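You operate a simulated robot arm through the tools that you are given. There is no shell and no other tool. Be economical: measure what you need, move in short steps, check, and stop when the job is done.

The job below is to be done with a simulated robot arm. You get a single attempt, and the scene is never put back.

TASK
Put the crumpled towel on the top of the sealing bench away on the top of the hatch shelf. Then take the black strip and put it in the steel tray on the upper shelf of the steriliser cart. Then switch the reader switch off. Then press the on off key to switch it on. Then put the bowl from the top of the side table on the cooling shelf. Do these in the order given.

Only the result counts: the job must be done as asked and must still hold three seconds after the hand-in. Knocking over, shifting, dropping, spilling or breaking anything else fails it. Flat cloth is picked up by pressing the open fingertips on it (5 to 10 N) and closing them slowly along it; thin cloth reads only 2 to 8 mm in the jaws.

THE ROBOT
A 6-joint arm with a two-finger parallel gripper on a trunk, on a base that drives. Base frame: it is fixed to the floor where the robot stands at the start and does not move with it; the origin is under the middle of the robot, x ahead of it, y to its left, z up; the surface under the hand at the start is at about z = 880. Units: mm, rad, N and s.
Its first joint turns from -2.897 to 2.897 rad. Places, roughly: black strip [-6250, 1000, 1000]; bowl (12x12x5 cm) [-7900, 1700, 900]; cooling shelf [-3100, 1600, 1000]; crumpled towel (14x8x4 cm) [800, 0, 900]; on off key [-8000, -2900, 900]; reader switch [-6100, 1200, 1000]; steel tray (24x16x4 cm) [-4500, -300, 1100]; top of the hatch shelf [-7800, -6000, 1100]. Payload 3.91 kg.
The tool frame sits at the grasp point between the pads (the TCP): z along the fingers, y along the line on which they close. The tips reach 30 mm beyond it. Largest opening 110 mm; finger width 20, thickness 10; the body of the gripper, 48 by 112 mm, starts 55 mm behind the TCP.
Orientation is that of the tool frame in the base frame, as a unit quaternion [x, y, z, w]. With the fingers straight down and closing along the base's y, the tool's x points along the base's -x, its y along +y and its z along -z.

THE INTERFACE
- The arm moves only by the tool drive_tool. Its argument "series" is one flat list of numbers, 7 for each row, row after row: the shift along the tool's x, y, z in mm, then the turn, a rotation vector about the tool's x, y, z in rad, then the closure in counts, from 0 (fully open) to 255 (shut). In form: [tx, ty, tz, wx, wy, wz, gripper, tx, ty, tz, wx, wy, wz, gripper, ...]. A call has 1 to 8 rows; each row shifts and turns the commanded pose from where the row before left it, along the tool's axes as they then stand. Each row takes 0.2 s and may step no farther than 50 mm and 0.15 rad from the row before; otherwise, or with a gripper value out of range, the whole call is refused. Where a pose cannot be reached the arm comes as near as it can. A force on the tool above 40 N (or 10 N above the force at the start of the call, whichever is more), or a blocked arm, ends the call early, and 0.2 s more pass. The fingers move at their own pace (about 108 mm/s each) and stop on an object; they squeeze with about 35 N. The grip force told is the motor's: it shows also when the fingers shut on nothing. Time passes only in rows, and 0.2 s behind the last, so rows that do not move let the fingers close. It gives the time, the measured TCP pose, the force on the tool (base axes), the opening and the grip force at its end, in the units of the frame above (readings bear some noise), with the torque about the TCP (base axes, N m) and any sound that the robot's microphone picked up.
- Cameras (640 x 400 px; columns grow to the right, rows downward): "scene" is now at [641.1, -50.6, 1216.3]; the picture's right is [-0.00, -0.17, 0.99], its down [-0.86, 0.51, 0.09] and it looks along [-0.52, -0.84, -0.15] (base axes); focal length 214 px, centre (320, 200). "wrist" rides on the gripper at [73, 17, -103] in the tool frame; the picture's right is [-0.23, 0.97, 0.00], its down [-0.76, -0.18, -0.62] and it looks along [-0.61, -0.14, 0.78] (tool axes); focal length 222 px, centre (320, 200). There is no depth. A picture from a camera that has moved, and an enlarged one, comes with that camera's place and axes in the base frame and with its lens.
- camera(camera): a new picture of that camera. No time passes.
- base_move(legs): drives the robot by 1 to 6 legs, each [ahead, left, turn to the left] in mm, mm and rad, along the robot's own axes; the way and the turn of a leg run together, so that a leg with both is an arc; at most 1500 mm and 3.142 rad a leg. The arm and the cameras ride along, it lands a little off, and it stops where it bumps. It gives what a move gives.
- pan_tilt(pan, tilt): turns the head with the scene camera to pan (to the left, within 1.396 rad either way) and tilt (down, from -0.506 to 1.204), counted from straight ahead of the robot. It gives what a move gives.
- inspect(camera, box): a new picture of the part [left, top, right, bottom] of that camera's present view, enlarged. No time passes.
- sign_off(): hands the job in; it is judged then, once.

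Go step by step. Nothing tells you exact positions but the pictures and the camera data: compare them with the known pose of the tool, close in by small moves and look again before you grip or let go. The budget is 165 turns and 108 pictures, counting those below and the enlarged ones. Unless the task says otherwise, let go and move clear before handing in, and close with one line.

The tools are called by a JSON object that holds its "api" and its "payload". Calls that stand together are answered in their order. drive_tool: Moves the arm, as the interface text tells. Its arguments: {"type":"object","properties":{"series":{"type":"array","items":{"type":"number"}}},"required":["series"]} The other tools are called the same way: base_move (legs) drives the base; pan_tilt (pan, tilt) turns the head that bears the scene camera; camera (camera) takes a picture; inspect (camera, box) takes an enlarged picture of a part of a camera's view; sign_off () hands the job in.

At the start:

```text
clock: 0.0
position: [581.8, 39.6, 1102.8]
tcp_rot: [-0.001, 1.0, -0.001, 0.001]
wrist_force: [0.2, 0.1, 0.1]
wrist_torque: [0.0, -0.01, 0.03]
finger_gap: 110.2
grasp_force: 0.1
robot x, y, heading: [-1.8, -2.1, -0.005]
head pan, tilt: [-1.4, 0.543]
```

scene: 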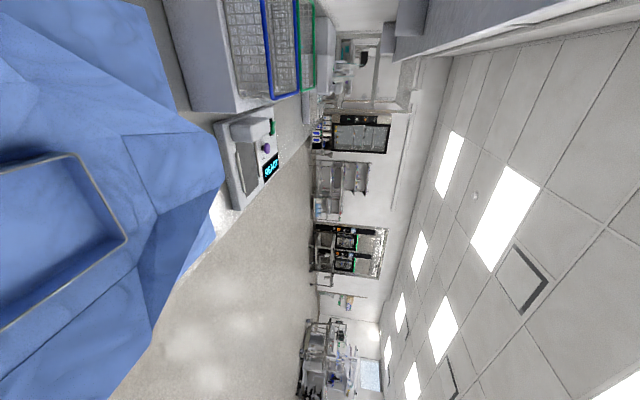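
wrist: 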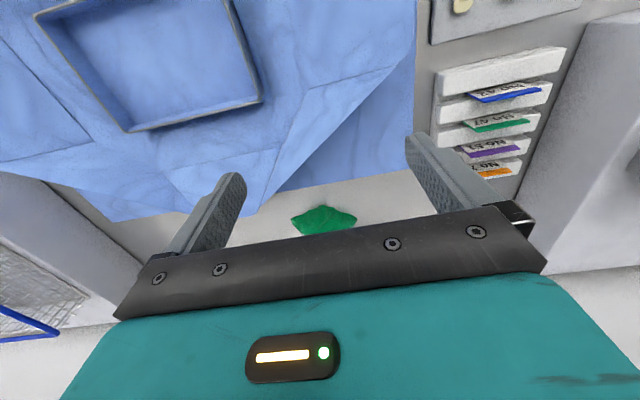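

The green heap at (323,220) in the wrist view lies at about [796,-4,900], which matches the towel. I'll turn the head to look at the bench top.

{"api": "pan_tilt", "payload": {"pan": 0, "tilt": 0.8}}

{"api": "camera", "payload": {"camera": "scene"}}

{"api": "inspect", "payload": {"camera": "wrist", "box": [220, 150, 420, 275]}}

```text
clock: 1.5
position: [580.8, 40.3, 1103.2]
tcp_rot: [-0.001, 1.0, -0.001, 0.001]
wrist_force: [-0.1, -0.3, -1.1]
wrist_torque: [-0.02, -0.01, -0.01]
finger_gap: 110.0
grasp_force: 0.1
robot x, y, heading: [3.1, 1.3, 0.001]
head pan, tilt: [0.0, 0.799]
```

```text
105 pictures are left
camera scene: at [619.2, 38.0, 1150.9], right [0.0, -1.0, 0.0], down [-0.7, 0.0, 0.72], along [-0.72, 0.0, -0.7], focal length 214 px, centre (320, 200)
```

scene: 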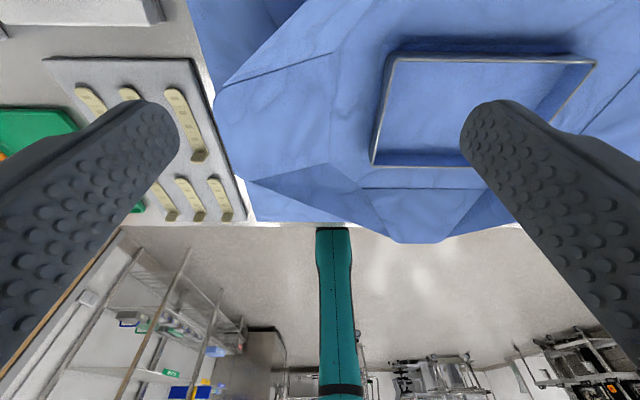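

```text
3.20 times, centred on (320, 212) of wrist
camera zoom: at [509.5, 56.1, 1207.0], right [0.23, 0.97, 0.0], down [0.76, -0.18, 0.62], along [0.61, -0.14, -0.78], focal length 711 px, centre (320, 160)
```

zoom: 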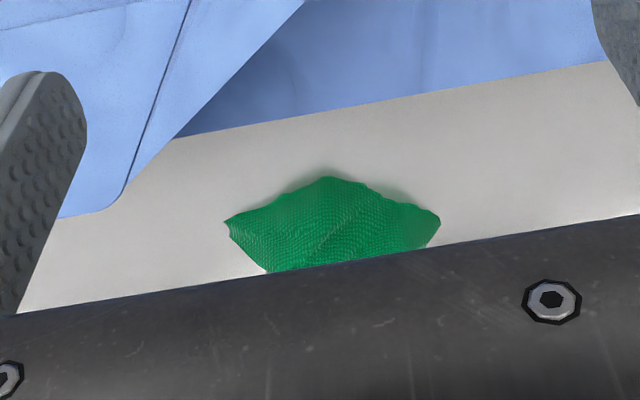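

The "scene" camera actually rides on the hand, with its zero direction along the fingers. Tilting it negative should show the area ahead of the fingers, including the towel.

{"api": "pan_tilt", "payload": {"pan": 0, "tilt": -0.5}}

{"api": "camera", "payload": {"camera": "scene"}}

```text
clock: 3.0
position: [581.6, 40.5, 1102.5]
tcp_rot: [0.0, 1.0, 0.0, 0.001]
wrist_force: [0.8, -0.2, -0.1]
wrist_torque: [-0.01, 0.0, 0.0]
finger_gap: 109.9
grasp_force: 0.1
robot x, y, heading: [0.3, -2.0, 0.0]
head pan, tilt: [0.0, -0.499]
```

```text
103 pictures are left
camera scene: at [731.2, 38.0, 1164.6], right [0.0, -1.0, 0.0], down [-0.88, 0.0, -0.48], along [0.48, 0.0, -0.88], focal length 214 px, centre (320, 200)
```

scene: 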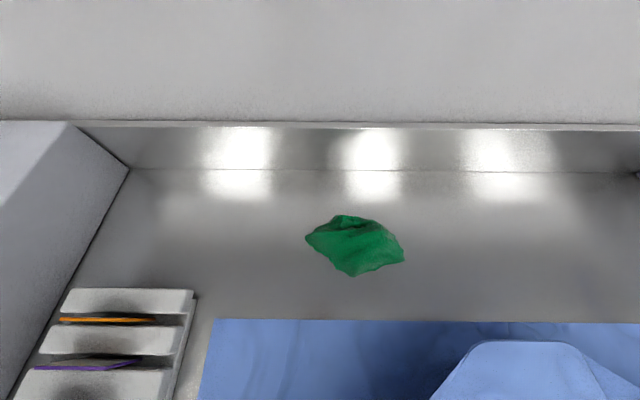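

The towel centre is about [811,-5], with its long axis running nearly along y. I'll move above it and turn the tool so the fingers close across its short side, roughly along x.

{"api": "drive_tool", "payload": {"series": [-46, -9, 0, 0, 0, 0, 0, -46, -9, 0, 0, 0, 0, 0, -46, -9, 0, 0, 0, 0, 0, -46, -9, 0, 0, 0, 0, 0, -45, -9, 0, 0, 0, 0, 0, 0, 0, 10, 0, 0, -0.14, 0, 0, 0, 10, 0, 0, -0.14, 0, 0, 0, 10, 0, 0, -0.14, 0]}}

{"api": "drive_tool", "payload": {"series": [0, 0, 10, 0, 0, -0.14, 0, 0, 0, 10, 0, 0, -0.14, 0, 0, 0, 10, 0, 0, -0.14, 0, 0, 0, 0, 0, 0, -0.14, 0, 0, 0, 0, 0, 0, -0.14, 0, 0, 0, 0, 0, 0, -0.14, 0, 0, 0, 0, 0, 0, -0.11, 0, 0, 0, 0, 0, 0, 0, 0]}}

{"api": "pan_tilt", "payload": {"pan": 0, "tilt": 0}}

{"api": "camera", "payload": {"camera": "scene"}}

{"api": "camera", "payload": {"camera": "wrist"}}

```text
clock: 4.2
position: [798.0, -2.6, 1107.0]
tcp_rot: [0.0, 1.0, -0.001, -0.002]
wrist_force: [-36.4, 3.4, -0.1]
wrist_torque: [-0.26, -2.63, -0.71]
finger_gap: 109.8
grasp_force: 0.0
robot x, y, heading: [2.0, -3.2, 0.0]
head pan, tilt: [0.0, -0.499]
stopped in row 6: the force on the tool passed its limit at 131 N (the readings are from after the stop); the commanded pose is now the measured one
```

```text
clock: 4.6
position: [797.7, -10.6, 1106.9]
tcp_rot: [-0.026, 1.0, -0.002, 0.001]
wrist_force: [-29.3, -3.6, 0.9]
wrist_torque: [0.25, -2.34, -1.49]
finger_gap: 109.9
grasp_force: 0.0
robot x, y, heading: [-3.2, -0.2, -0.003]
head pan, tilt: [0.0, -0.499]
stopped in row 1: the force on the tool passed its limit at 57 N (the readings are from after the stop); the commanded pose is now the measured one
```

```text
clock: 5.5
position: [799.7, -7.8, 1103.9]
tcp_rot: [-0.027, 1.0, -0.002, 0.0]
wrist_force: [-0.4, -0.1, 0.7]
wrist_torque: [0.02, 0.0, -0.01]
finger_gap: 109.6
grasp_force: 0.0
robot x, y, heading: [1.5, 0.6, -0.001]
head pan, tilt: [0.0, 0.0]
```

```text
102 pictures are left
camera scene: at [910.4, -3.8, 1142.9], right [0.05, -1.0, 0.0], down [-1.0, -0.05, 0.0], along [0.0, 0.0, -1.0], focal length 214 px, centre (320, 200)
```

scene: 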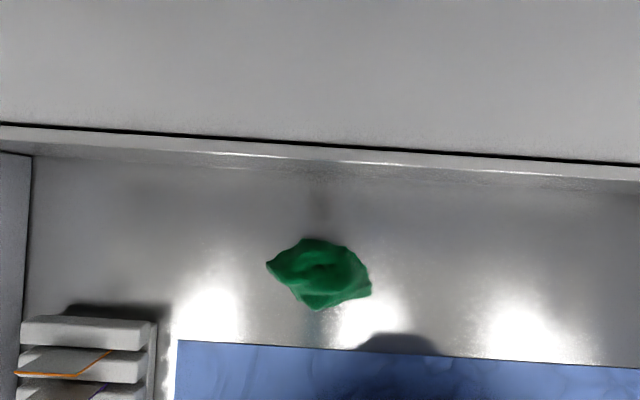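

```text
101 pictures are left
camera wrist: at [728.0, 4.4, 1208.5], right [0.17, 0.98, 0.0], down [0.77, -0.13, 0.62], along [0.61, -0.11, -0.78], focal length 222 px, centre (320, 200)
```

wrist: 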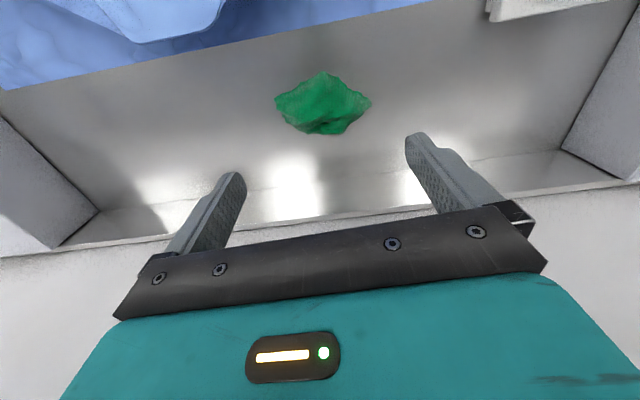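

The hand-mounted head bumped the back wall because it stuck out ahead. I'll tuck it (tilt 0.8), go to about [819,-7], and rotate.

{"api": "pan_tilt", "payload": {"pan": 0, "tilt": 0.8}}

{"api": "drive_tool", "payload": {"series": [10, 0, 0, 0, 0, -0.14, 0, 0, 0, 0, 0, 0, -0.14, 0, 0, 0, 0, 0, 0, -0.14, 0, 0, 0, 0, 0, 0, -0.14, 0, 0, 0, 0, 0, 0, -0.14, 0, 0, 0, 0, 0, 0, -0.14, 0, 0, 0, 0, 0, 0, -0.14, 0, 0, 0, 0, 0, 0, -0.14, 0]}}

{"api": "drive_tool", "payload": {"series": [0, 0, 10, 0, 0, -0.14, 0, 0, 0, 20, 0, 0, -0.06, 0, 0, 0, 20, 0, 0, 0, 0, 0, 0, 0, 0, 0, 0, 0]}}

{"api": "camera", "payload": {"camera": "scene"}}

{"api": "camera", "payload": {"camera": "wrist"}}

```text
clock: 6.6
position: [800.0, -8.5, 1104.1]
tcp_rot: [-0.027, 1.0, 0.0, 0.0]
wrist_force: [-0.5, -0.5, 0.0]
wrist_torque: [-0.01, 0.01, 0.0]
finger_gap: 110.0
grasp_force: 0.1
robot x, y, heading: [-2.3, -2.7, 0.001]
head pan, tilt: [0.0, 0.799]
```

```text
clock: 8.4
position: [790.3, -9.6, 1104.1]
tcp_rot: [-0.555, 0.832, -0.002, -0.001]
wrist_force: [-0.8, 0.1, 0.9]
wrist_torque: [0.01, -0.02, -0.01]
finger_gap: 109.8
grasp_force: 0.1
robot x, y, heading: [-3.7, 0.3, -0.003]
head pan, tilt: [0.0, 0.799]
```

```text
clock: 9.4
position: [789.8, -8.5, 1054.7]
tcp_rot: [-0.634, 0.773, 0.0, 0.0]
wrist_force: [0.9, 0.1, 0.6]
wrist_torque: [0.01, 0.0, -0.01]
finger_gap: 109.9
grasp_force: 0.1
robot x, y, heading: [-1.5, -0.1, -0.003]
head pan, tilt: [0.0, 0.799]
```

```text
100 pictures are left
camera scene: at [796.7, 25.8, 1103.3], right [0.98, -0.2, 0.0], down [-0.14, -0.68, 0.72], along [-0.14, -0.7, -0.7], focal length 214 px, centre (320, 200)
```

scene: 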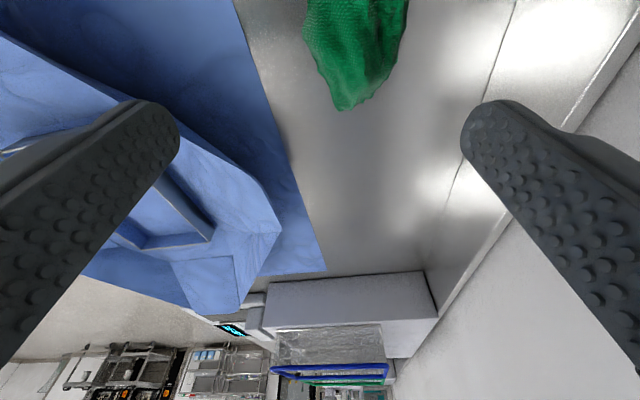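

```text
99 pictures are left
camera wrist: at [759.3, -77.9, 1159.9], right [-0.91, 0.41, 0.0], down [0.32, 0.71, 0.62], along [0.26, 0.57, -0.78], focal length 222 px, centre (320, 200)
```

wrist: 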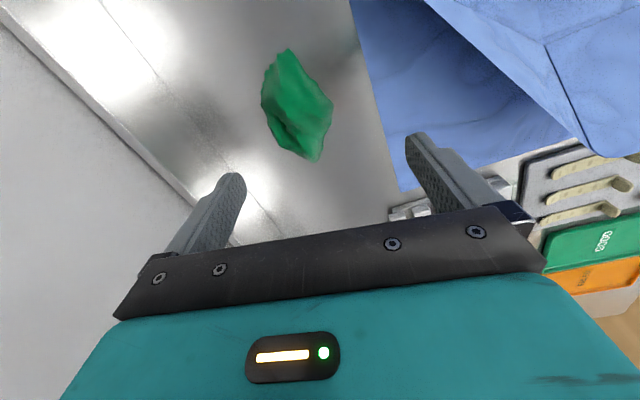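

The towel centre is [813,-7]. I'll shift about 23 mm and descend.

{"api": "drive_tool", "payload": {"series": [-6, -22, 0, 0, 0, 0, 0, 0, 0, 35, 0, 0, 0, 0, 0, 0, 35, 0, 0, 0, 0, 0, 0, 35, 0, 0, 0, 0, 0, 0, 22, 0, 0, 0, 0, 0, 0, 0, 0, 0, 0, 0]}}

{"api": "camera", "payload": {"camera": "wrist"}}

```text
clock: 10.8
position: [814.3, -8.1, 925.0]
tcp_rot: [-0.635, 0.773, -0.001, -0.001]
wrist_force: [0.0, 0.7, 0.2]
wrist_torque: [-0.02, 0.0, 0.01]
finger_gap: 110.2
grasp_force: 0.1
robot x, y, heading: [-1.6, 0.9, -0.007]
head pan, tilt: [0.0, 0.799]
```

```text
98 pictures are left
camera wrist: at [784.5, -76.1, 1029.6], right [-0.91, 0.41, 0.0], down [0.32, 0.71, 0.62], along [0.26, 0.57, -0.78], focal length 222 px, centre (320, 200)
```

wrist: 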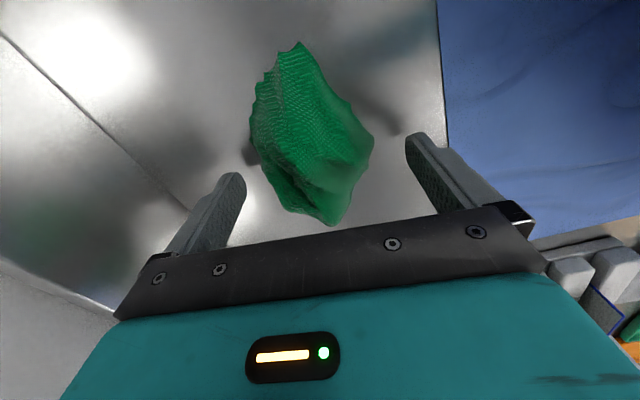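

The fingers straddle the towel. I'll go down the last bit and close.

{"api": "drive_tool", "payload": {"series": [0, 0, 7, 0, 0, 0, 0, 0, 0, 5, 0, 0, 0, 0, 0, 0, 0, 0, 0, 0, 80, 0, 0, 0, 0, 0, 0, 160, 0, 0, 0, 0, 0, 0, 255, 0, 0, 0, 0, 0, 0, 255, 0, 0, 0, 0, 0, 0, 255]}}

```text
clock: 12.4
position: [814.6, -7.5, 914.2]
tcp_rot: [-0.634, 0.773, -0.001, 0.0]
wrist_force: [2.0, -0.4, 4.8]
wrist_torque: [0.03, 0.13, -0.03]
finger_gap: 77.2
grasp_force: 35.2
robot x, y, heading: [-5.5, 2.7, -0.005]
head pan, tilt: [0.0, 0.799]
```

{"api": "drive_tool", "payload": {"series": [0, 0, -15, 0, 0, 0, 255, 0, 0, -30, 0, 0, 0, 255, 0, 0, -45, 0, 0, 0, 255, 0, 0, -45, 0, 0, 0, 255, 0, 0, -45, 0, 0, 0, 255, 0, 0, -20, 0, 0, 0, 255]}}

{"api": "camera", "payload": {"camera": "wrist"}}

```text
clock: 13.8
position: [811.3, -5.2, 1114.0]
tcp_rot: [-0.634, 0.773, -0.001, -0.001]
wrist_force: [-0.2, 0.2, -1.1]
wrist_torque: [0.0, 0.03, 0.0]
finger_gap: 77.3
grasp_force: 34.7
robot x, y, heading: [-1.5, 0.9, 0.004]
head pan, tilt: [0.0, 0.799]
```

```text
97 pictures are left
camera wrist: at [782.3, -74.2, 1218.7], right [-0.91, 0.41, 0.0], down [0.32, 0.71, 0.62], along [0.26, 0.57, -0.78], focal length 222 px, centre (320, 200)
```

wrist: 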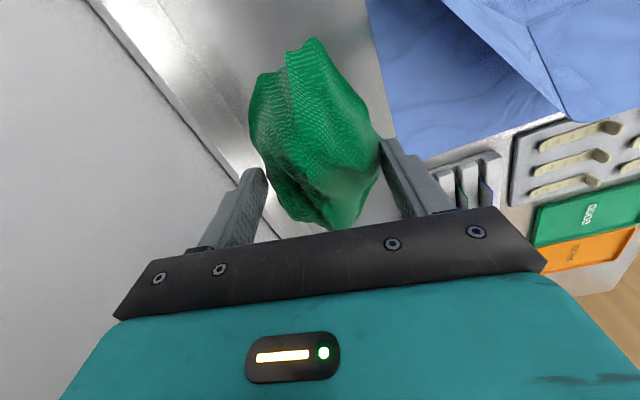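

The towel is held. I'll retract and turn the tool back.

{"api": "drive_tool", "payload": {"series": [10, 48, 0, 0, 0, 0, 255, 10, 48, 0, 0, 0, 0, 255, 10, 48, 0, 0, 0, 0, 255, 10, 48, -10, 0, 0, 0, 255, 10, 48, -10, 0, 0, 0, 255, 10, 48, -10, 0, 0, 0, 255, 10, 48, -10, 0, 0, 0, 255]}}

{"api": "drive_tool", "payload": {"series": [0, 0, -10, 0, 0, 0.14, 255, 0, 0, -10, 0, 0, 0.14, 255, 0, 0, -10, 0, 0, 0.14, 255, 0, 0, -10, 0, 0, 0.14, 255, 0, 0, -10, 0, 0, 0.14, 255, 0, 0, 0, 0, 0, 0.14, 255, 0, 0, 0, 0, 0, 0.14, 255, 0, 0, 0, 0, 0, 0.14, 255]}}

{"api": "drive_tool", "payload": {"series": [0, 0, 0, 0, 0, 0.14, 255, 0, 0, 0, 0, 0, 0.11, 255, 0, 0, 0, 0, 0, 0, 255]}}

{"api": "base_move", "payload": {"legs": [[-400, 0, 0]]}}

```text
clock: 15.4
position: [469.7, -10.8, 1153.5]
tcp_rot: [-0.634, 0.773, 0.0, -0.002]
wrist_force: [0.3, -0.4, -1.8]
wrist_torque: [0.01, 0.08, 0.01]
finger_gap: 77.0
grasp_force: 35.4
robot x, y, heading: [0.9, -0.6, -0.004]
head pan, tilt: [0.0, 0.799]
```

```text
clock: 17.2
position: [468.0, -9.9, 1204.6]
tcp_rot: [-0.125, 0.992, 0.0, 0.0]
wrist_force: [-0.4, -0.1, -1.9]
wrist_torque: [-0.01, -0.01, -0.01]
finger_gap: 77.0
grasp_force: 35.2
robot x, y, heading: [-0.6, 1.1, -0.001]
head pan, tilt: [0.0, 0.799]
```

```text
clock: 18.0
position: [467.4, -9.9, 1204.7]
tcp_rot: [-0.001, 1.0, -0.001, -0.001]
wrist_force: [0.4, 0.9, -0.6]
wrist_torque: [0.02, -0.01, -0.01]
finger_gap: 77.0
grasp_force: 35.1
robot x, y, heading: [0.4, -0.8, -0.007]
head pan, tilt: [0.0, 0.799]
```

```text
clock: 20.6
position: [59.4, -6.5, 1205.8]
tcp_rot: [-0.006, 1.0, -0.001, 0.0]
wrist_force: [0.3, 0.3, -0.8]
wrist_torque: [-0.01, 0.02, -0.02]
finger_gap: 76.6
grasp_force: 35.2
robot x, y, heading: [-407.4, -0.0, 0.007]
head pan, tilt: [0.0, 0.799]
```

Next I'll turn the robot about to face -x. I'll also tilt the tool to horizontal so the head looks ahead.

{"api": "base_move", "payload": {"legs": [[-300, 0, 0], [0, 0, 3.13]]}}

{"api": "drive_tool", "payload": {"series": [0, 0, 0, 0, -0.15, 0, 255, 0, 0, 0, 0, -0.15, 0, 255, 0, 0, 0, 0, -0.15, 0, 255, 0, 0, 0, 0, -0.15, 0, 255, 0, 0, 0, 0, -0.15, 0, 255, 0, 0, 0, 0, -0.15, 0, 255, 0, 0, 0, 0, -0.15, 0, 255, 0, 0, 0, 0, -0.15, 0, 255]}}

{"api": "drive_tool", "payload": {"series": [0, 0, 0, 0, -0.15, 0, 255, 0, 0, 0, 0, -0.15, 0, 255, 0, 0, 0, 0, -0.07, 0, 255, 0, 0, 0, 0, 0, 0, 255]}}

{"api": "pan_tilt", "payload": {"pan": 0, "tilt": 0.1}}

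{"api": "camera", "payload": {"camera": "scene"}}

```text
clock: 29.8
position: [-1179.3, 37.5, 1203.9]
tcp_rot: [1.0, -0.03, 0.0, -0.002]
wrist_force: [-0.4, 0.1, -0.4]
wrist_torque: [-0.01, -0.03, 0.01]
finger_gap: 76.4
grasp_force: 34.9
robot x, y, heading: [-712.5, -1.8, 3.075]
head pan, tilt: [0.0, 0.799]
```

```text
clock: 31.6
position: [-1180.2, 37.6, 1205.3]
tcp_rot: [0.824, -0.024, -0.565, -0.018]
wrist_force: [-0.5, 0.7, -0.6]
wrist_torque: [-0.02, -0.02, 0.01]
finger_gap: 76.4
grasp_force: 35.3
robot x, y, heading: [-711.6, -5.2, 3.071]
head pan, tilt: [0.0, 0.799]
```

```text
clock: 32.6
position: [-1179.4, 37.0, 1204.2]
tcp_rot: [-0.707, 0.021, 0.707, 0.022]
wrist_force: [-0.1, -0.3, -1.6]
wrist_torque: [0.01, -0.02, 0.0]
finger_gap: 76.0
grasp_force: 34.6
robot x, y, heading: [-709.8, 0.1, 3.073]
head pan, tilt: [0.0, 0.799]
```

```text
clock: 33.7
position: [-1179.9, 35.9, 1206.3]
tcp_rot: [0.707, -0.022, -0.707, -0.024]
wrist_force: [-0.7, -0.4, -1.8]
wrist_torque: [0.0, -0.04, -0.01]
finger_gap: 75.8
grasp_force: 34.8
robot x, y, heading: [-706.9, -2.2, 3.076]
head pan, tilt: [0.0, 0.099]
```

```text
96 pictures are left
camera scene: at [-1141.1, 32.6, 1305.2], right [0.06, 1.0, 0.0], down [0.1, 0.0, -0.99], along [-0.99, 0.06, -0.1], focal length 214 px, centre (320, 200)
```

scene: 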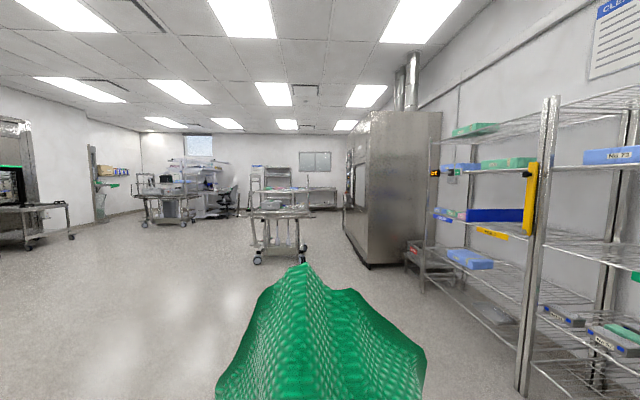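

{"api": "inspect", "payload": {"camera": "scene", "box": [0, 110, 160, 260]}}

{"api": "inspect", "payload": {"camera": "scene", "box": [130, 120, 350, 270]}}

```text
2.67 times, centred on (80, 185) of scene
camera zoom: at [-1141.1, 32.6, 1305.2], right [0.06, 1.0, 0.0], down [0.1, 0.0, -0.99], along [-0.99, 0.06, -0.1], focal length 572 px, centre (960, 240)
```

zoom: 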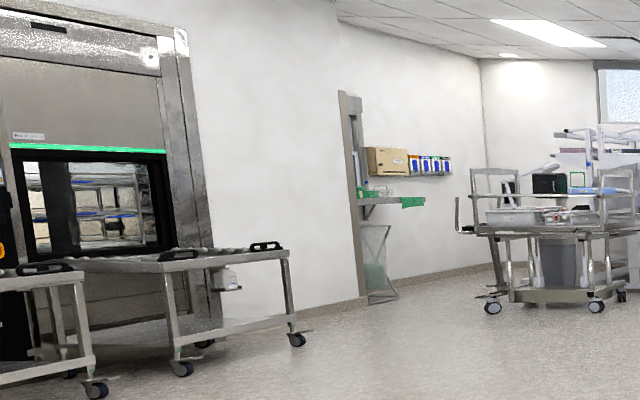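

```text
2.67 times, centred on (240, 195) of scene
camera zoom: at [-1141.1, 32.6, 1305.2], right [0.06, 1.0, 0.0], down [0.1, 0.0, -0.99], along [-0.99, 0.06, -0.1], focal length 572 px, centre (533, 213)
```

zoom: 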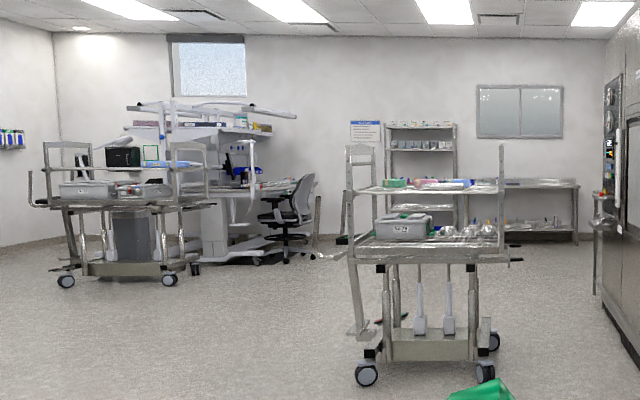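

The hatch shelf is on the far-left wall and the floor toward it is open. I'll drive diagonally to about [-5600,-3450].

{"api": "base_move", "payload": {"legs": [[0, 0, 0.681], [1500, 0, 0], [1500, 0, 0], [1500, 0, 0], [1500, 0, 0]]}}

{"api": "camera", "payload": {"camera": "scene"}}

```text
clock: 64.0
position: [-5915.2, -3842.7, 1205.3]
tcp_rot: [-0.669, -0.229, 0.67, -0.226]
wrist_force: [-0.6, 0.7, -0.6]
wrist_torque: [0.05, -0.04, 0.02]
finger_gap: 74.9
grasp_force: 35.0
robot x, y, heading: [-5537.2, -3565.1, -2.492]
head pan, tilt: [0.0, 0.099]
```

```text
93 pictures are left
camera scene: at [-5883.8, -3821.3, 1305.3], right [-0.61, 0.79, 0.0], down [0.08, 0.06, -0.99], along [-0.79, -0.61, -0.1], focal length 214 px, centre (320, 200)
```

scene: 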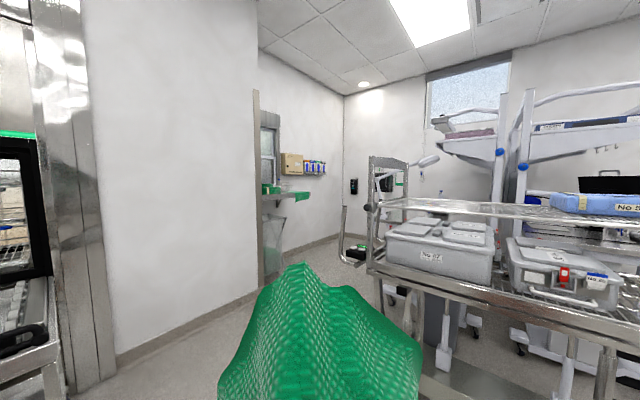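

{"api": "inspect", "payload": {"camera": "scene", "box": [220, 130, 400, 280]}}

```text
2.67 times, centred on (310, 205) of scene
camera zoom: at [-5883.8, -3821.3, 1305.3], right [-0.61, 0.79, 0.0], down [0.08, 0.06, -0.99], along [-0.79, -0.61, -0.1], focal length 572 px, centre (347, 187)
```

zoom: 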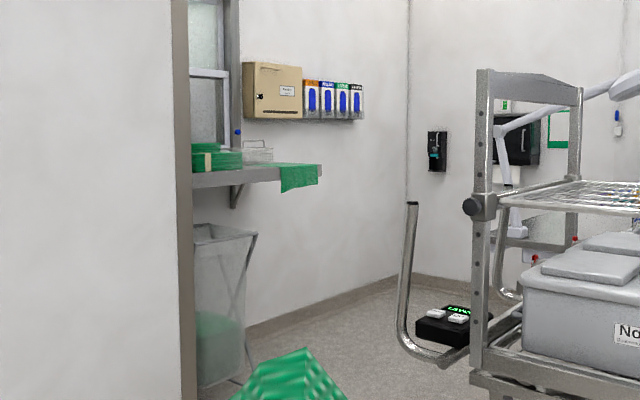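

The shelf is a board in the recess at about x -7500…-8400, front edge about y -6000. I'll go to about [-6800,-5250] and face -y.

{"api": "base_move", "payload": {"legs": [[0, 0, 0.26], [1060, 0, 0], [1060, 0, 0], [0, 0, 0.66]]}}

{"api": "pan_tilt", "payload": {"pan": -0.7, "tilt": 0.2}}

{"api": "camera", "payload": {"camera": "scene"}}

```text
clock: 76.2
position: [-7030.7, -5656.1, 1207.7]
tcp_rot: [-0.594, -0.379, 0.6, -0.379]
wrist_force: [0.2, 24.7, -2.8]
wrist_torque: [0.15, 0.03, 0.55]
finger_gap: 75.5
grasp_force: 35.6
robot x, y, heading: [-6823.6, -5236.7, -2.006]
head pan, tilt: [0.0, 0.099]
stopped in leg 4: the force on the tool passed its limit at 132 N (the readings are from after the stop); the commanded pose is now the measured one
```

```text
clock: 77.3
position: [-7030.6, -5655.0, 1208.5]
tcp_rot: [-0.594, -0.378, 0.6, -0.379]
wrist_force: [-0.1, 35.4, -1.2]
wrist_torque: [0.16, 0.03, 0.89]
finger_gap: 75.7
grasp_force: 34.9
robot x, y, heading: [-6823.5, -5238.3, -2.009]
head pan, tilt: [-0.7, 0.201]
```

```text
91 pictures are left
camera scene: at [-7059.1, -5578.0, 1298.0], right [-0.42, 0.91, 0.0], down [0.17, 0.08, -0.98], along [-0.89, -0.41, -0.19], focal length 214 px, centre (320, 200)
```

scene: 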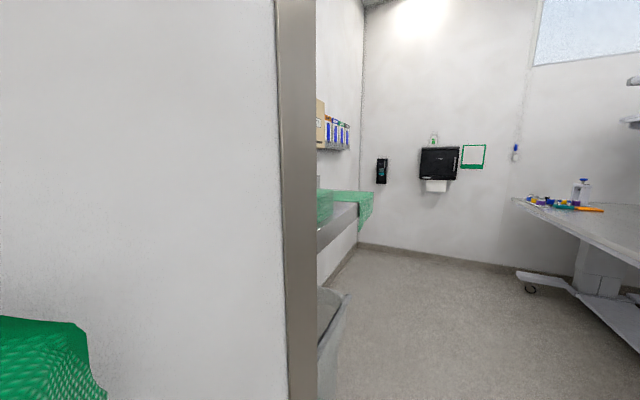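

The towel brushed the wall corner. I'll back off, square up and pull the arm in before going sideways along the wall.

{"api": "base_move", "payload": {"legs": [[-200, 0, 0], [0, 0, 0.436]]}}

{"api": "drive_tool", "payload": {"series": [0, 0, -40, 0, 0, 0, 255, 0, 0, -40, 0, 0, 0, 255, 0, 0, -40, 0, 0, 0, 255, 0, 0, 0, 0, 0, 0, 255]}}

{"api": "pan_tilt", "payload": {"pan": -1.39, "tilt": 0.5}}

{"api": "camera", "payload": {"camera": "scene"}}

```text
clock: 80.2
position: [-6744.3, -5525.1, 1206.7]
tcp_rot: [0.496, 0.502, -0.5, 0.502]
wrist_force: [-0.1, 0.0, -1.2]
wrist_torque: [-0.02, -0.02, -0.04]
finger_gap: 75.5
grasp_force: 35.7
robot x, y, heading: [-6736.2, -5055.7, -1.56]
head pan, tilt: [-0.7, 0.201]
```

```text
clock: 81.2
position: [-6746.5, -5405.7, 1205.4]
tcp_rot: [0.495, 0.502, -0.501, 0.502]
wrist_force: [0.1, 0.2, -0.9]
wrist_torque: [0.03, -0.01, 0.02]
finger_gap: 75.5
grasp_force: 34.8
robot x, y, heading: [-6735.7, -5062.5, -1.565]
head pan, tilt: [-0.7, 0.201]
```

```text
clock: 82.3
position: [-6746.1, -5406.4, 1204.3]
tcp_rot: [0.497, 0.501, -0.501, 0.502]
wrist_force: [-0.9, 0.1, -1.4]
wrist_torque: [0.07, -0.02, -0.05]
finger_gap: 75.4
grasp_force: 35.2
robot x, y, heading: [-6741.7, -5059.8, -1.561]
head pan, tilt: [-1.389, 0.499]
```

```text
90 pictures are left
camera scene: at [-6835.0, -5293.9, 1267.9], right [-0.19, 0.98, 0.0], down [0.47, 0.08, -0.88], along [-0.86, -0.17, -0.47], focal length 214 px, centre (320, 200)
```

scene: 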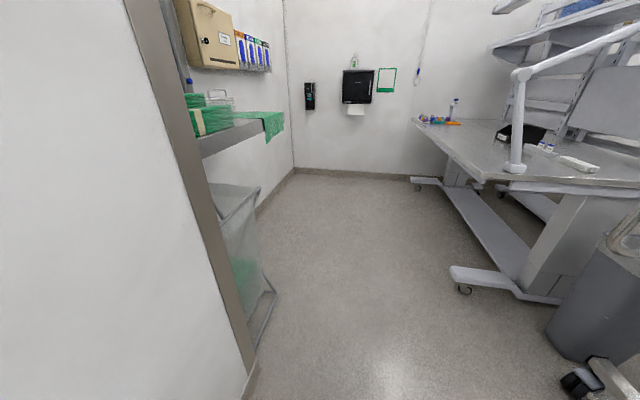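

The corridor is free, so I'll strafe right to face the shelf.

{"api": "base_move", "payload": {"legs": [[0, -920, 0], [120, 0, 0]]}}

{"api": "pan_tilt", "payload": {"pan": 0, "tilt": 0.3}}

{"api": "camera", "payload": {"camera": "scene"}}

```text
clock: 87.9
position: [-7662.2, -5530.2, 1206.8]
tcp_rot: [-0.499, -0.499, 0.503, -0.499]
wrist_force: [0.3, -1.2, -1.4]
wrist_torque: [0.02, 0.03, -0.02]
finger_gap: 75.0
grasp_force: 34.8
robot x, y, heading: [-7653.8, -5179.5, -1.563]
head pan, tilt: [-1.389, 0.499]
```

```text
clock: 89.4
position: [-7663.0, -5530.3, 1206.8]
tcp_rot: [-0.497, -0.5, 0.503, -0.5]
wrist_force: [-0.1, 0.2, -1.1]
wrist_torque: [0.05, 0.01, -0.03]
finger_gap: 75.0
grasp_force: 35.3
robot x, y, heading: [-7652.8, -5183.2, -1.571]
head pan, tilt: [0.0, 0.3]
```

```text
89 pictures are left
camera scene: at [-7662.4, -5494.3, 1286.3], right [-1.0, 0.0, 0.0], down [0.0, 0.29, -0.96], along [0.0, -0.96, -0.29], focal length 214 px, centre (320, 200)
```

scene: 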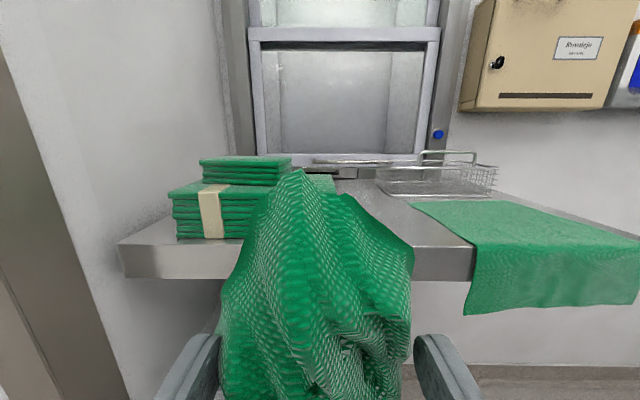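

The free shelf area lies between the towel stack on the left and the laid-out cloth on the right. I'll raise the hand and point it down so I can see the spot from above.

{"api": "drive_tool", "payload": {"series": [-50, 0, 20, 0, 0, 0, 255, -50, 0, 20, 0, 0, 0, 255, -50, 0, 20, 0, 0, 0, 255, 0, 0, 0, 0, 0.15, 0, 255, 0, 0, 0, 0, 0.15, 0, 255, 0, 0, 0, 0, 0.15, 0, 255, 0, 0, 0, 0, 0.15, 0, 255, 0, 0, 0, 0, 0.15, 0, 255]}}

{"api": "drive_tool", "payload": {"series": [0, 0, 0, 0, 0.15, 0, 255, 0, 0, 0, 0, 0.15, 0, 255, 0, 0, 0, 0, 0.15, 0, 255, 0, 0, 0, 0, 0.15, 0, 255, 0, 0, 0, 0, 0.15, 0, 255, 0, 0, 0, 0, 0.07, 0, 255, 0, 0, 0, 0, 0, 0, 255]}}

{"api": "pan_tilt", "payload": {"pan": 0, "tilt": -0.2}}

{"api": "camera", "payload": {"camera": "scene"}}

```text
refused: row 1 steps farther than a row can; nothing moved
```

```text
clock: 91.0
position: [-7662.7, -5529.4, 1205.9]
tcp_rot: [0.657, 0.658, -0.262, 0.259]
wrist_force: [1.2, 0.0, -1.1]
wrist_torque: [-0.01, 0.02, 0.02]
finger_gap: 75.0
grasp_force: 34.8
robot x, y, heading: [-7653.6, -5178.7, -1.57]
head pan, tilt: [0.0, 0.3]
```

```text
clock: 92.0
position: [-7663.8, -5529.9, 1205.4]
tcp_rot: [0.657, 0.657, -0.263, 0.26]
wrist_force: [-0.6, -0.6, -1.3]
wrist_torque: [0.0, -0.01, 0.01]
finger_gap: 74.9
grasp_force: 34.7
robot x, y, heading: [-7653.4, -5180.1, -1.567]
head pan, tilt: [0.0, -0.201]
```

```text
88 pictures are left
camera scene: at [-7662.1, -5591.8, 1325.9], right [-1.0, 0.0, 0.0], down [0.0, 0.58, -0.82], along [0.0, -0.82, -0.58], focal length 214 px, centre (320, 200)
```

scene: 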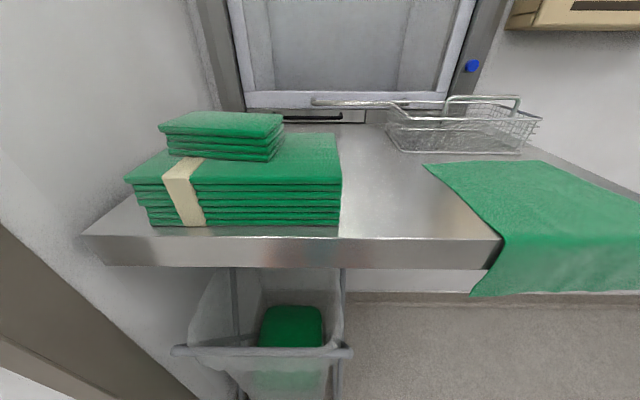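

The free patch spans roughly x -7690…-7890, y -5800…-6150. I'll finish pointing the tool down, rise, then move above it.

{"api": "drive_tool", "payload": {"series": [0, 0, 0, 0, 0.15, 0, 255, 0, 0, 0, 0, 0.15, 0, 255, 0, 0, 0, 0, 0.15, 0, 255, 0, 0, 0, 0, 0.15, 0, 255, 0, 0, 0, 0, 0.15, 0, 255, 0, 0, -40, 0, 0, 0, 255, 0, 0, -40, 0, 0, 0, 255, 0, 0, -40, 0, 0, 0, 255]}}

{"api": "drive_tool", "payload": {"series": [-45, -20, 0, 0, 0, 0, 255, -45, -20, 0, 0, 0, 0, 255, -45, -20, 0, 0, 0, 0, 255, -45, -20, 0, 0, 0, 0, 255, -45, -20, 0, 0, 0, 0, 255, -45, -20, 0, 0, 0, 0, 255, 0, 0, 0, 0, 0, 0, 255]}}

{"api": "camera", "payload": {"camera": "scene"}}

{"api": "camera", "payload": {"camera": "wrist"}}

```text
clock: 93.8
position: [-7662.6, -5540.0, 1288.3]
tcp_rot: [0.707, 0.707, -0.01, 0.006]
wrist_force: [0.3, 0.9, -0.9]
wrist_torque: [-0.02, -0.02, -0.04]
finger_gap: 75.2
grasp_force: 35.2
out of reach, approached as far as the arm can: row 7, 8
robot x, y, heading: [-7651.8, -5181.4, -1.568]
head pan, tilt: [0.0, -0.201]
```

```text
clock: 95.4
position: [-7787.2, -5812.9, 1292.3]
tcp_rot: [0.707, 0.707, -0.004, 0.0]
wrist_force: [0.5, 0.5, -1.0]
wrist_torque: [0.02, -0.01, 0.0]
finger_gap: 74.8
grasp_force: 35.5
robot x, y, heading: [-7654.3, -5178.8, -1.567]
head pan, tilt: [0.0, -0.201]
```

```text
87 pictures are left
camera scene: at [-7786.9, -5941.9, 1337.7], right [-1.0, 0.0, 0.0], down [0.0, 0.98, -0.21], along [0.0, -0.21, -0.98], focal length 214 px, centre (320, 200)
```

scene: 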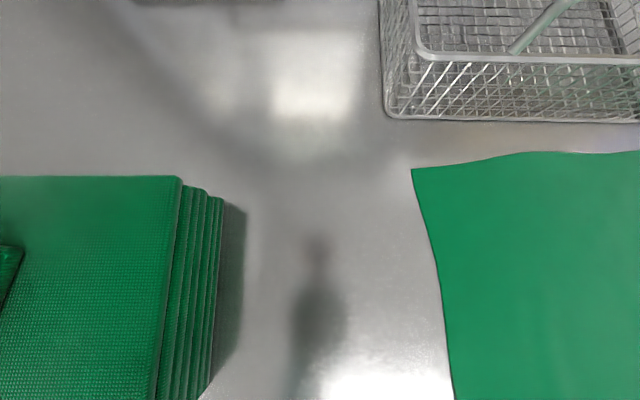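

```text
86 pictures are left
camera wrist: at [-7768.8, -5740.7, 1395.2], right [0.97, -0.23, 0.0], down [-0.18, -0.76, 0.63], along [-0.15, -0.61, -0.78], focal length 222 px, centre (320, 200)
```

wrist: 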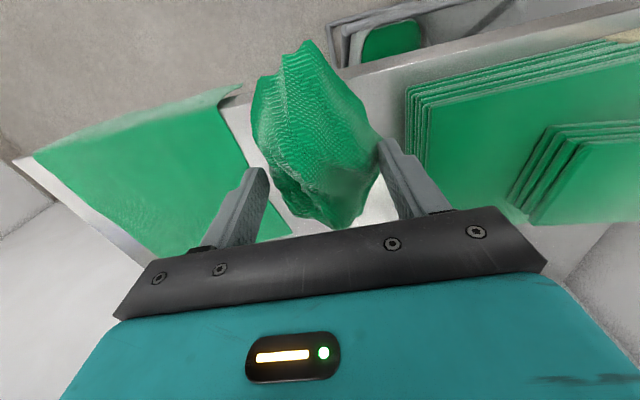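

I'll tuck the head, move forward 125 mm, and lower with force checks.

{"api": "pan_tilt", "payload": {"pan": 0, "tilt": 0.8}}

{"api": "drive_tool", "payload": {"series": [-42, 0, 0, 0, 0, 0, 255, -42, 0, 0, 0, 0, 0, 255, -41, 0, 0, 0, 0, 0, 255, 0, 0, 40, 0, 0, 0, 255, 0, 0, 40, 0, 0, 0, 255, 0, 0, 40, 0, 0, 0, 255, 0, 0, 0, 0, 0, 0, 255]}}

{"api": "camera", "payload": {"camera": "wrist"}}

```text
clock: 96.6
position: [-7786.1, -5811.4, 1291.7]
tcp_rot: [0.707, 0.707, -0.005, 0.0]
wrist_force: [0.2, 0.0, -1.2]
wrist_torque: [0.02, -0.01, 0.0]
finger_gap: 74.8
grasp_force: 35.8
robot x, y, heading: [-7657.0, -5183.3, -1.57]
head pan, tilt: [0.0, 0.799]
```

```text
clock: 98.1
position: [-7782.9, -5925.1, 1156.5]
tcp_rot: [0.708, 0.706, -0.009, 0.003]
wrist_force: [0.3, 3.5, 8.0]
wrist_torque: [0.65, 0.23, -0.1]
finger_gap: 75.4
grasp_force: 34.6
out of reach, approached as far as the arm can: row 2, 3
robot x, y, heading: [-7656.3, -5179.3, -1.574]
head pan, tilt: [0.0, 0.799]
stopped in row 7: the force on the tool passed its limit at 52 N (the readings are from after the stop); the commanded pose is now the measured one
```

```text
85 pictures are left
camera wrist: at [-7764.2, -5851.1, 1260.0], right [0.97, -0.23, 0.0], down [-0.17, -0.75, 0.64], along [-0.15, -0.62, -0.77], focal length 222 px, centre (320, 200)
```

wrist: 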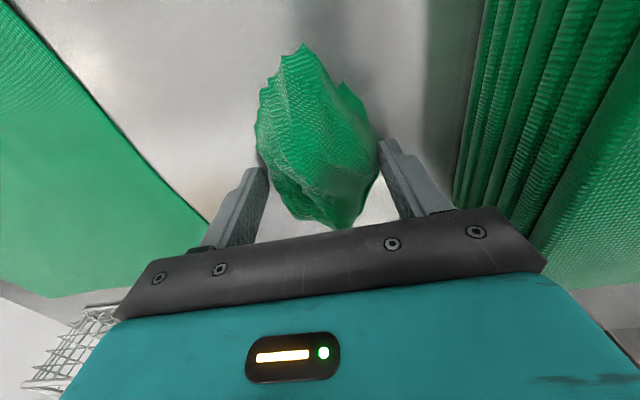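

The towel is touching the shelf with free space on both sides. I'll open, then rise.

{"api": "drive_tool", "payload": {"series": [0, 0, 0, 0, 0, 0, 60, 0, 0, 0, 0, 0, 0, 0, 0, 0, 0, 0, 0, 0, 0, 0, 0, -10, 0, 0, 0, 0, 0, 0, -40, 0, 0, 0, 0, 0, 0, -40, 0, 0, 0, 0, 20, 0, -40, 0, 0, 0, 0, 0, 0, 0, 0, 0, 0, 0]}}

{"api": "camera", "payload": {"camera": "wrist"}}

```text
clock: 99.9
position: [-7781.9, -5900.5, 1282.2]
tcp_rot: [0.708, 0.707, -0.011, 0.005]
wrist_force: [0.2, 0.6, -0.9]
wrist_torque: [0.01, -0.01, 0.02]
finger_gap: 109.9
grasp_force: 0.0
out of reach, approached as far as the arm can: row 7
robot x, y, heading: [-7652.2, -5184.1, -1.573]
head pan, tilt: [0.0, 0.799]
```

```text
84 pictures are left
camera wrist: at [-7762.2, -5826.1, 1384.8], right [0.97, -0.23, 0.0], down [-0.17, -0.75, 0.64], along [-0.15, -0.62, -0.77], focal length 222 px, centre (320, 200)
```

wrist: 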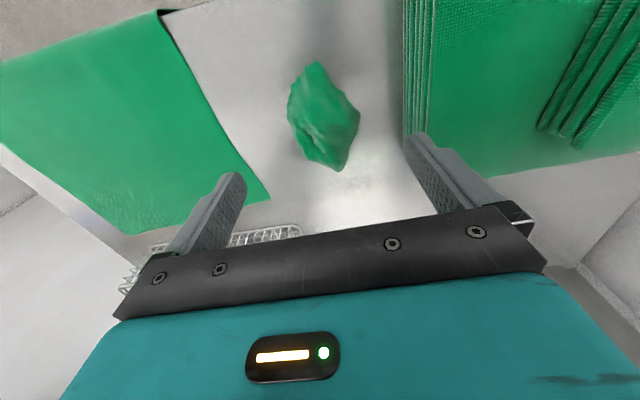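

The towel rests on the shelf. I'll retract and bring the tool horizontal for driving.

{"api": "drive_tool", "payload": {"series": [45, 0, 0, 0, 0, 0, 0, 45, 0, 0, 0, 0, 0, 0, 45, 0, 0, 0, 0, 0, 0, 45, 0, 0, 0, 0, 0, 0, 45, 0, 0, 0, 0, 0, 0, 45, 20, 10, 0, 0, 0, 0, 45, 40, 10, 0, 0, 0, 0, 20, 40, 10, 0, 0, 0, 0]}}

{"api": "drive_tool", "payload": {"series": [0, 20, 0, 0, -0.15, 0, 0, 0, 0, 0, 0, -0.15, 0, 0, 0, 0, 0, 0, -0.15, 0, 0, 0, 0, 0, 0, -0.15, 0, 0, 0, 0, 0, 0, -0.15, 0, 0, 0, 0, 0, 0, -0.15, 0, 0, 0, 0, 0, 0, -0.15, 0, 0, 0, 0, 0, 0, -0.15, 0, 0]}}

{"api": "drive_tool", "payload": {"series": [0, 0, 0, 0, -0.15, 0, 0, 0, 0, 0, 0, -0.15, 0, 0, 0, 0, 0, 0, -0.07, 0, 0, 0, 0, 0, 0, 0, 0, 0]}}

{"api": "base_move", "payload": {"legs": [[-150, 0, 0], [0, 920, 0]]}}

```text
refused: row 6 steps farther than a row can; nothing moved
```

```text
clock: 101.7
position: [-7761.9, -5900.8, 1280.9]
tcp_rot: [0.579, 0.581, -0.408, 0.402]
wrist_force: [-0.6, -0.1, -0.4]
wrist_torque: [-0.03, -0.03, -0.01]
finger_gap: 110.0
grasp_force: 0.0
robot x, y, heading: [-7649.4, -5183.6, -1.572]
head pan, tilt: [0.0, 0.799]
```

```text
clock: 102.7
position: [-7761.7, -5901.6, 1278.8]
tcp_rot: [0.5, 0.505, -0.498, 0.496]
wrist_force: [0.8, 0.1, 0.3]
wrist_torque: [-0.01, -0.02, -0.01]
finger_gap: 110.1
grasp_force: 0.0
robot x, y, heading: [-7653.2, -5182.5, -1.571]
head pan, tilt: [0.0, 0.799]
```

```text
clock: 106.3
position: [-7368.8, -5747.5, 1278.3]
tcp_rot: [0.505, 0.501, -0.502, 0.492]
wrist_force: [-28.5, 5.5, 1.8]
wrist_torque: [0.03, -0.46, 1.82]
finger_gap: 96.2
grasp_force: 0.1
robot x, y, heading: [-7253.5, -5033.3, -1.574]
head pan, tilt: [0.0, 0.799]
stopped in leg 2: the force on the tool passed its limit at 66 N (the readings are from after the stop); the commanded pose is now the measured one
```

That chained move was hasty: a fingertip met the wall corner. I'll move clear, retract the arm and check the shelf.

{"api": "base_move", "payload": {"legs": [[0, -60, 0], [-350, 0, 0]]}}

{"api": "camera", "payload": {"camera": "scene"}}

{"api": "drive_tool", "payload": {"series": [0, 0, -45, 0, 0, 0, 0, 0, 0, -45, 0, 0, 0, 0, 0, 0, -45, 0, 0, 0, 0, 0, 0, -45, 0, 0, 0, 0, 10, 20, -40, 0, 0, 0, 0, 10, 40, -20, 0, 0, 0, 0, 10, 40, -20, 0, 0, 0, 0]}}

```text
clock: 109.1
position: [-7426.6, -5403.9, 1278.2]
tcp_rot: [0.505, 0.5, -0.503, 0.492]
wrist_force: [0.0, -0.1, 0.1]
wrist_torque: [0.0, -0.02, -0.01]
finger_gap: 109.8
grasp_force: 0.0
robot x, y, heading: [-7308.8, -4688.4, -1.582]
head pan, tilt: [0.0, 0.799]
```

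```text
83 pictures are left
camera scene: at [-7425.9, -5356.8, 1316.2], right [-1.0, 0.02, 0.01], down [0.01, 0.72, -0.69], along [-0.02, -0.69, -0.72], focal length 214 px, centre (320, 200)
```

scene: 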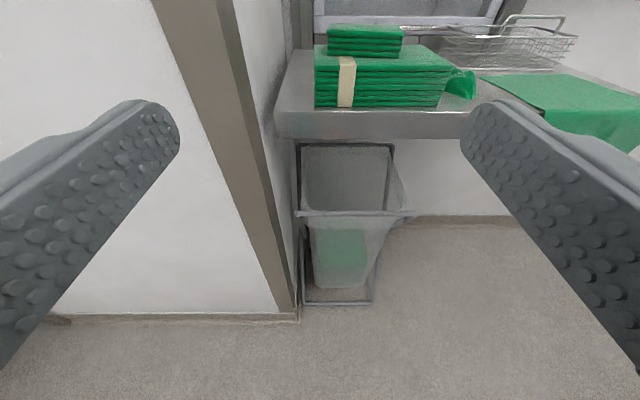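

```text
clock: 110.7
position: [-7325.1, -5145.1, 1250.4]
tcp_rot: [0.506, 0.499, -0.5, 0.495]
wrist_force: [0.1, -0.8, -1.0]
wrist_torque: [-0.03, 0.02, 0.01]
finger_gap: 110.2
grasp_force: 0.0
robot x, y, heading: [-7311.1, -4686.9, -1.582]
head pan, tilt: [0.0, 0.799]
```

The shelf is undisturbed. I'll drive clear to the left and turn to face +y, toward the strip and reader area.

{"api": "base_move", "payload": {"legs": [[0, 1000, 0], [0, 0, 3.14], [1300, 0, 0]]}}

{"api": "pan_tilt", "payload": {"pan": 0, "tilt": 0.1}}

{"api": "camera", "payload": {"camera": "scene"}}

```text
clock: 113.2
position: [-6931.6, -5124.9, 1241.5]
tcp_rot: [0.444, 0.554, -0.457, 0.536]
wrist_force: [-0.2, -0.6, 0.7]
wrist_torque: [0.06, -0.04, 0.06]
finger_gap: 109.9
grasp_force: 0.1
robot x, y, heading: [-7018.2, -4670.0, -1.419]
head pan, tilt: [0.0, 0.799]
stopped in leg 1: the robot was blocked; the commanded pose is now the measured one
```

```text
clock: 114.3
position: [-6936.3, -5124.0, 1242.3]
tcp_rot: [0.446, 0.551, -0.456, 0.538]
wrist_force: [0.1, -0.8, 0.6]
wrist_torque: [-0.01, 0.0, -0.01]
finger_gap: 110.0
grasp_force: 0.0
robot x, y, heading: [-7017.0, -4671.3, -1.421]
head pan, tilt: [0.0, 0.099]
```

```text
82 pictures are left
camera scene: at [-6941.8, -5089.2, 1341.6], right [-0.98, -0.18, 0.02], down [-0.04, 0.1, -0.99], along [0.18, -0.98, -0.11], focal length 214 px, centre (320, 200)
```

scene: 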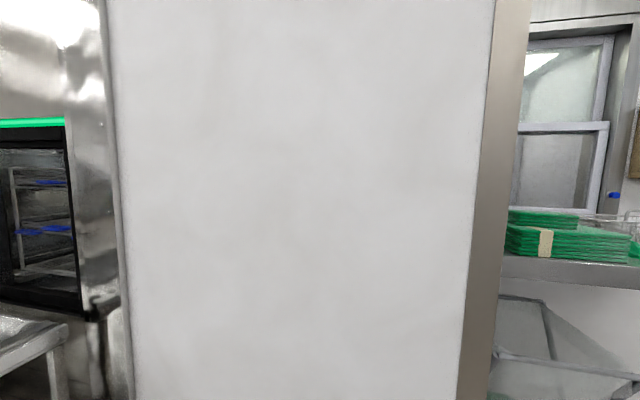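

The robot's rear bumped something, most likely the cart handle behind it. I'll move forward away from it, straighten up and go left.

{"api": "base_move", "payload": {"legs": [[330, 0, 0], [0, 0, -0.15], [0, 1050, 0]]}}

{"api": "pan_tilt", "payload": {"pan": 1.3, "tilt": 0.3}}

{"api": "camera", "payload": {"camera": "scene"}}

```text
clock: 120.8
position: [-6151.5, -5455.9, 1243.3]
tcp_rot: [0.476, 0.526, -0.492, 0.505]
wrist_force: [-0.8, -0.3, 0.1]
wrist_torque: [-0.02, -0.02, -0.01]
finger_gap: 110.0
grasp_force: 0.1
robot x, y, heading: [-6171.3, -4992.1, -1.549]
head pan, tilt: [0.0, 0.099]
stopped in leg 3: the robot was blocked; the commanded pose is now the measured one
```

```text
clock: 122.3
position: [-6154.2, -5454.2, 1242.4]
tcp_rot: [0.476, 0.525, -0.492, 0.505]
wrist_force: [-0.2, 0.4, 0.8]
wrist_torque: [0.01, 0.0, 0.02]
finger_gap: 109.9
grasp_force: 0.0
robot x, y, heading: [-6172.2, -4993.9, -1.546]
head pan, tilt: [1.3, 0.3]
```

```text
81 pictures are left
camera scene: at [-6066.7, -5346.7, 1321.7], right [-0.21, -0.98, 0.0], down [-0.32, 0.06, -0.94], along [0.92, -0.2, -0.33], focal length 214 px, centre (320, 200)
```

scene: 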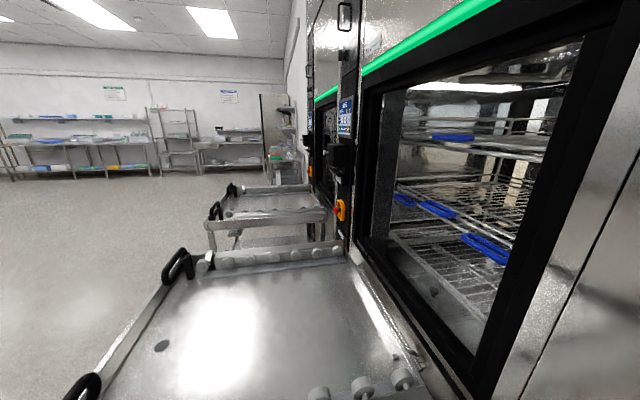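

The loading trolley blocks the way on the left. I'll go back along the diagonal path I came in on, which was clear.

{"api": "base_move", "payload": {"legs": [[0, -470, 0], [0, 0, -0.684], [-1000, 0, 0], [-1000, 0, 0]]}}

{"api": "pan_tilt", "payload": {"pan": -1.2, "tilt": 0.2}}

{"api": "camera", "payload": {"camera": "scene"}}

```text
clock: 136.5
position: [-5694.4, -3797.2, 1242.2]
tcp_rot: [-0.625, -0.334, 0.634, -0.309]
wrist_force: [-0.5, -0.5, 0.8]
wrist_torque: [-0.01, -0.01, -0.04]
finger_gap: 110.2
grasp_force: 0.0
robot x, y, heading: [-5424.1, -3423.0, -2.227]
head pan, tilt: [1.3, 0.3]
```

```text
clock: 138.8
position: [-5696.0, -3797.1, 1241.6]
tcp_rot: [-0.625, -0.334, 0.634, -0.31]
wrist_force: [-0.6, -0.3, 0.5]
wrist_torque: [-0.02, -0.01, 0.0]
finger_gap: 110.2
grasp_force: 0.1
robot x, y, heading: [-5422.8, -3425.9, -2.228]
head pan, tilt: [-1.201, 0.201]
```

```text
80 pictures are left
camera scene: at [-5706.0, -3672.1, 1335.9], right [0.25, 0.97, 0.02], down [0.17, -0.02, -0.99], along [-0.95, 0.25, -0.17], focal length 214 px, centre (320, 200)
```

scene: 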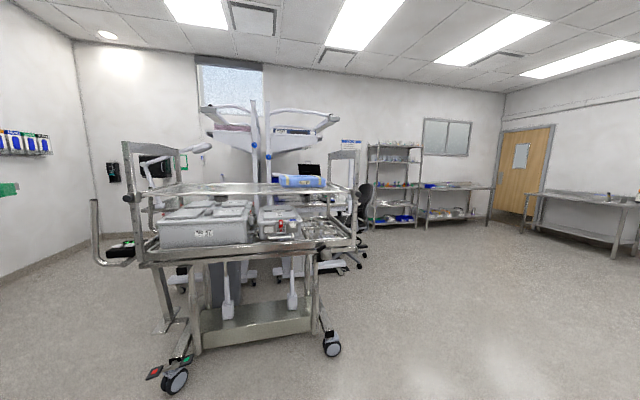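

The cart looks undisturbed, and the side table is visible to the right at about [-7530,1475]. I'll turn clockwise and drive toward [-6200,-800].

{"api": "base_move", "payload": {"legs": [[0, 0, -2.196], [1370, 0, 0], [1370, 0, 0]]}}

{"api": "pan_tilt", "payload": {"pan": 0, "tilt": 0.2}}

{"api": "camera", "payload": {"camera": "scene"}}

```text
clock: 157.2
position: [-6545.6, -427.6, 1242.2]
tcp_rot: [0.595, -0.385, -0.578, -0.404]
wrist_force: [1.0, 0.6, 0.0]
wrist_torque: [0.01, -0.02, 0.02]
finger_gap: 110.1
grasp_force: 0.0
robot x, y, heading: [-6370.3, -851.8, 1.92]
head pan, tilt: [-1.201, 0.201]
```

```text
clock: 158.6
position: [-6545.4, -427.4, 1241.4]
tcp_rot: [0.595, -0.385, -0.578, -0.404]
wrist_force: [0.0, -0.4, 0.4]
wrist_torque: [-0.01, -0.04, -0.01]
finger_gap: 110.2
grasp_force: 0.1
robot x, y, heading: [-6371.1, -852.7, 1.92]
head pan, tilt: [0.0, 0.201]
```

```text
79 pictures are left
camera scene: at [-6534.4, -463.4, 1332.4], right [0.93, 0.38, 0.04], down [0.11, -0.18, -0.98], along [-0.36, 0.91, -0.2], focal length 214 px, centre (320, 200)
```

scene: 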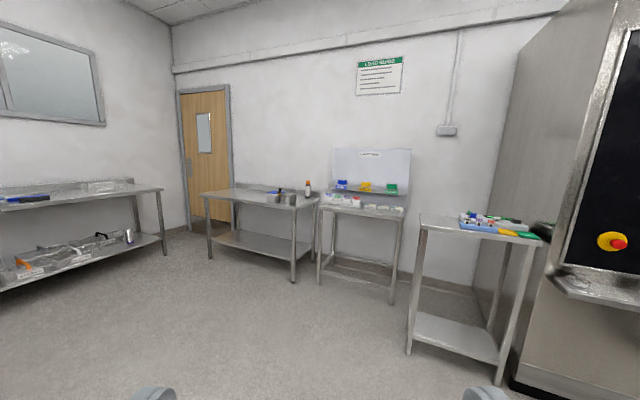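

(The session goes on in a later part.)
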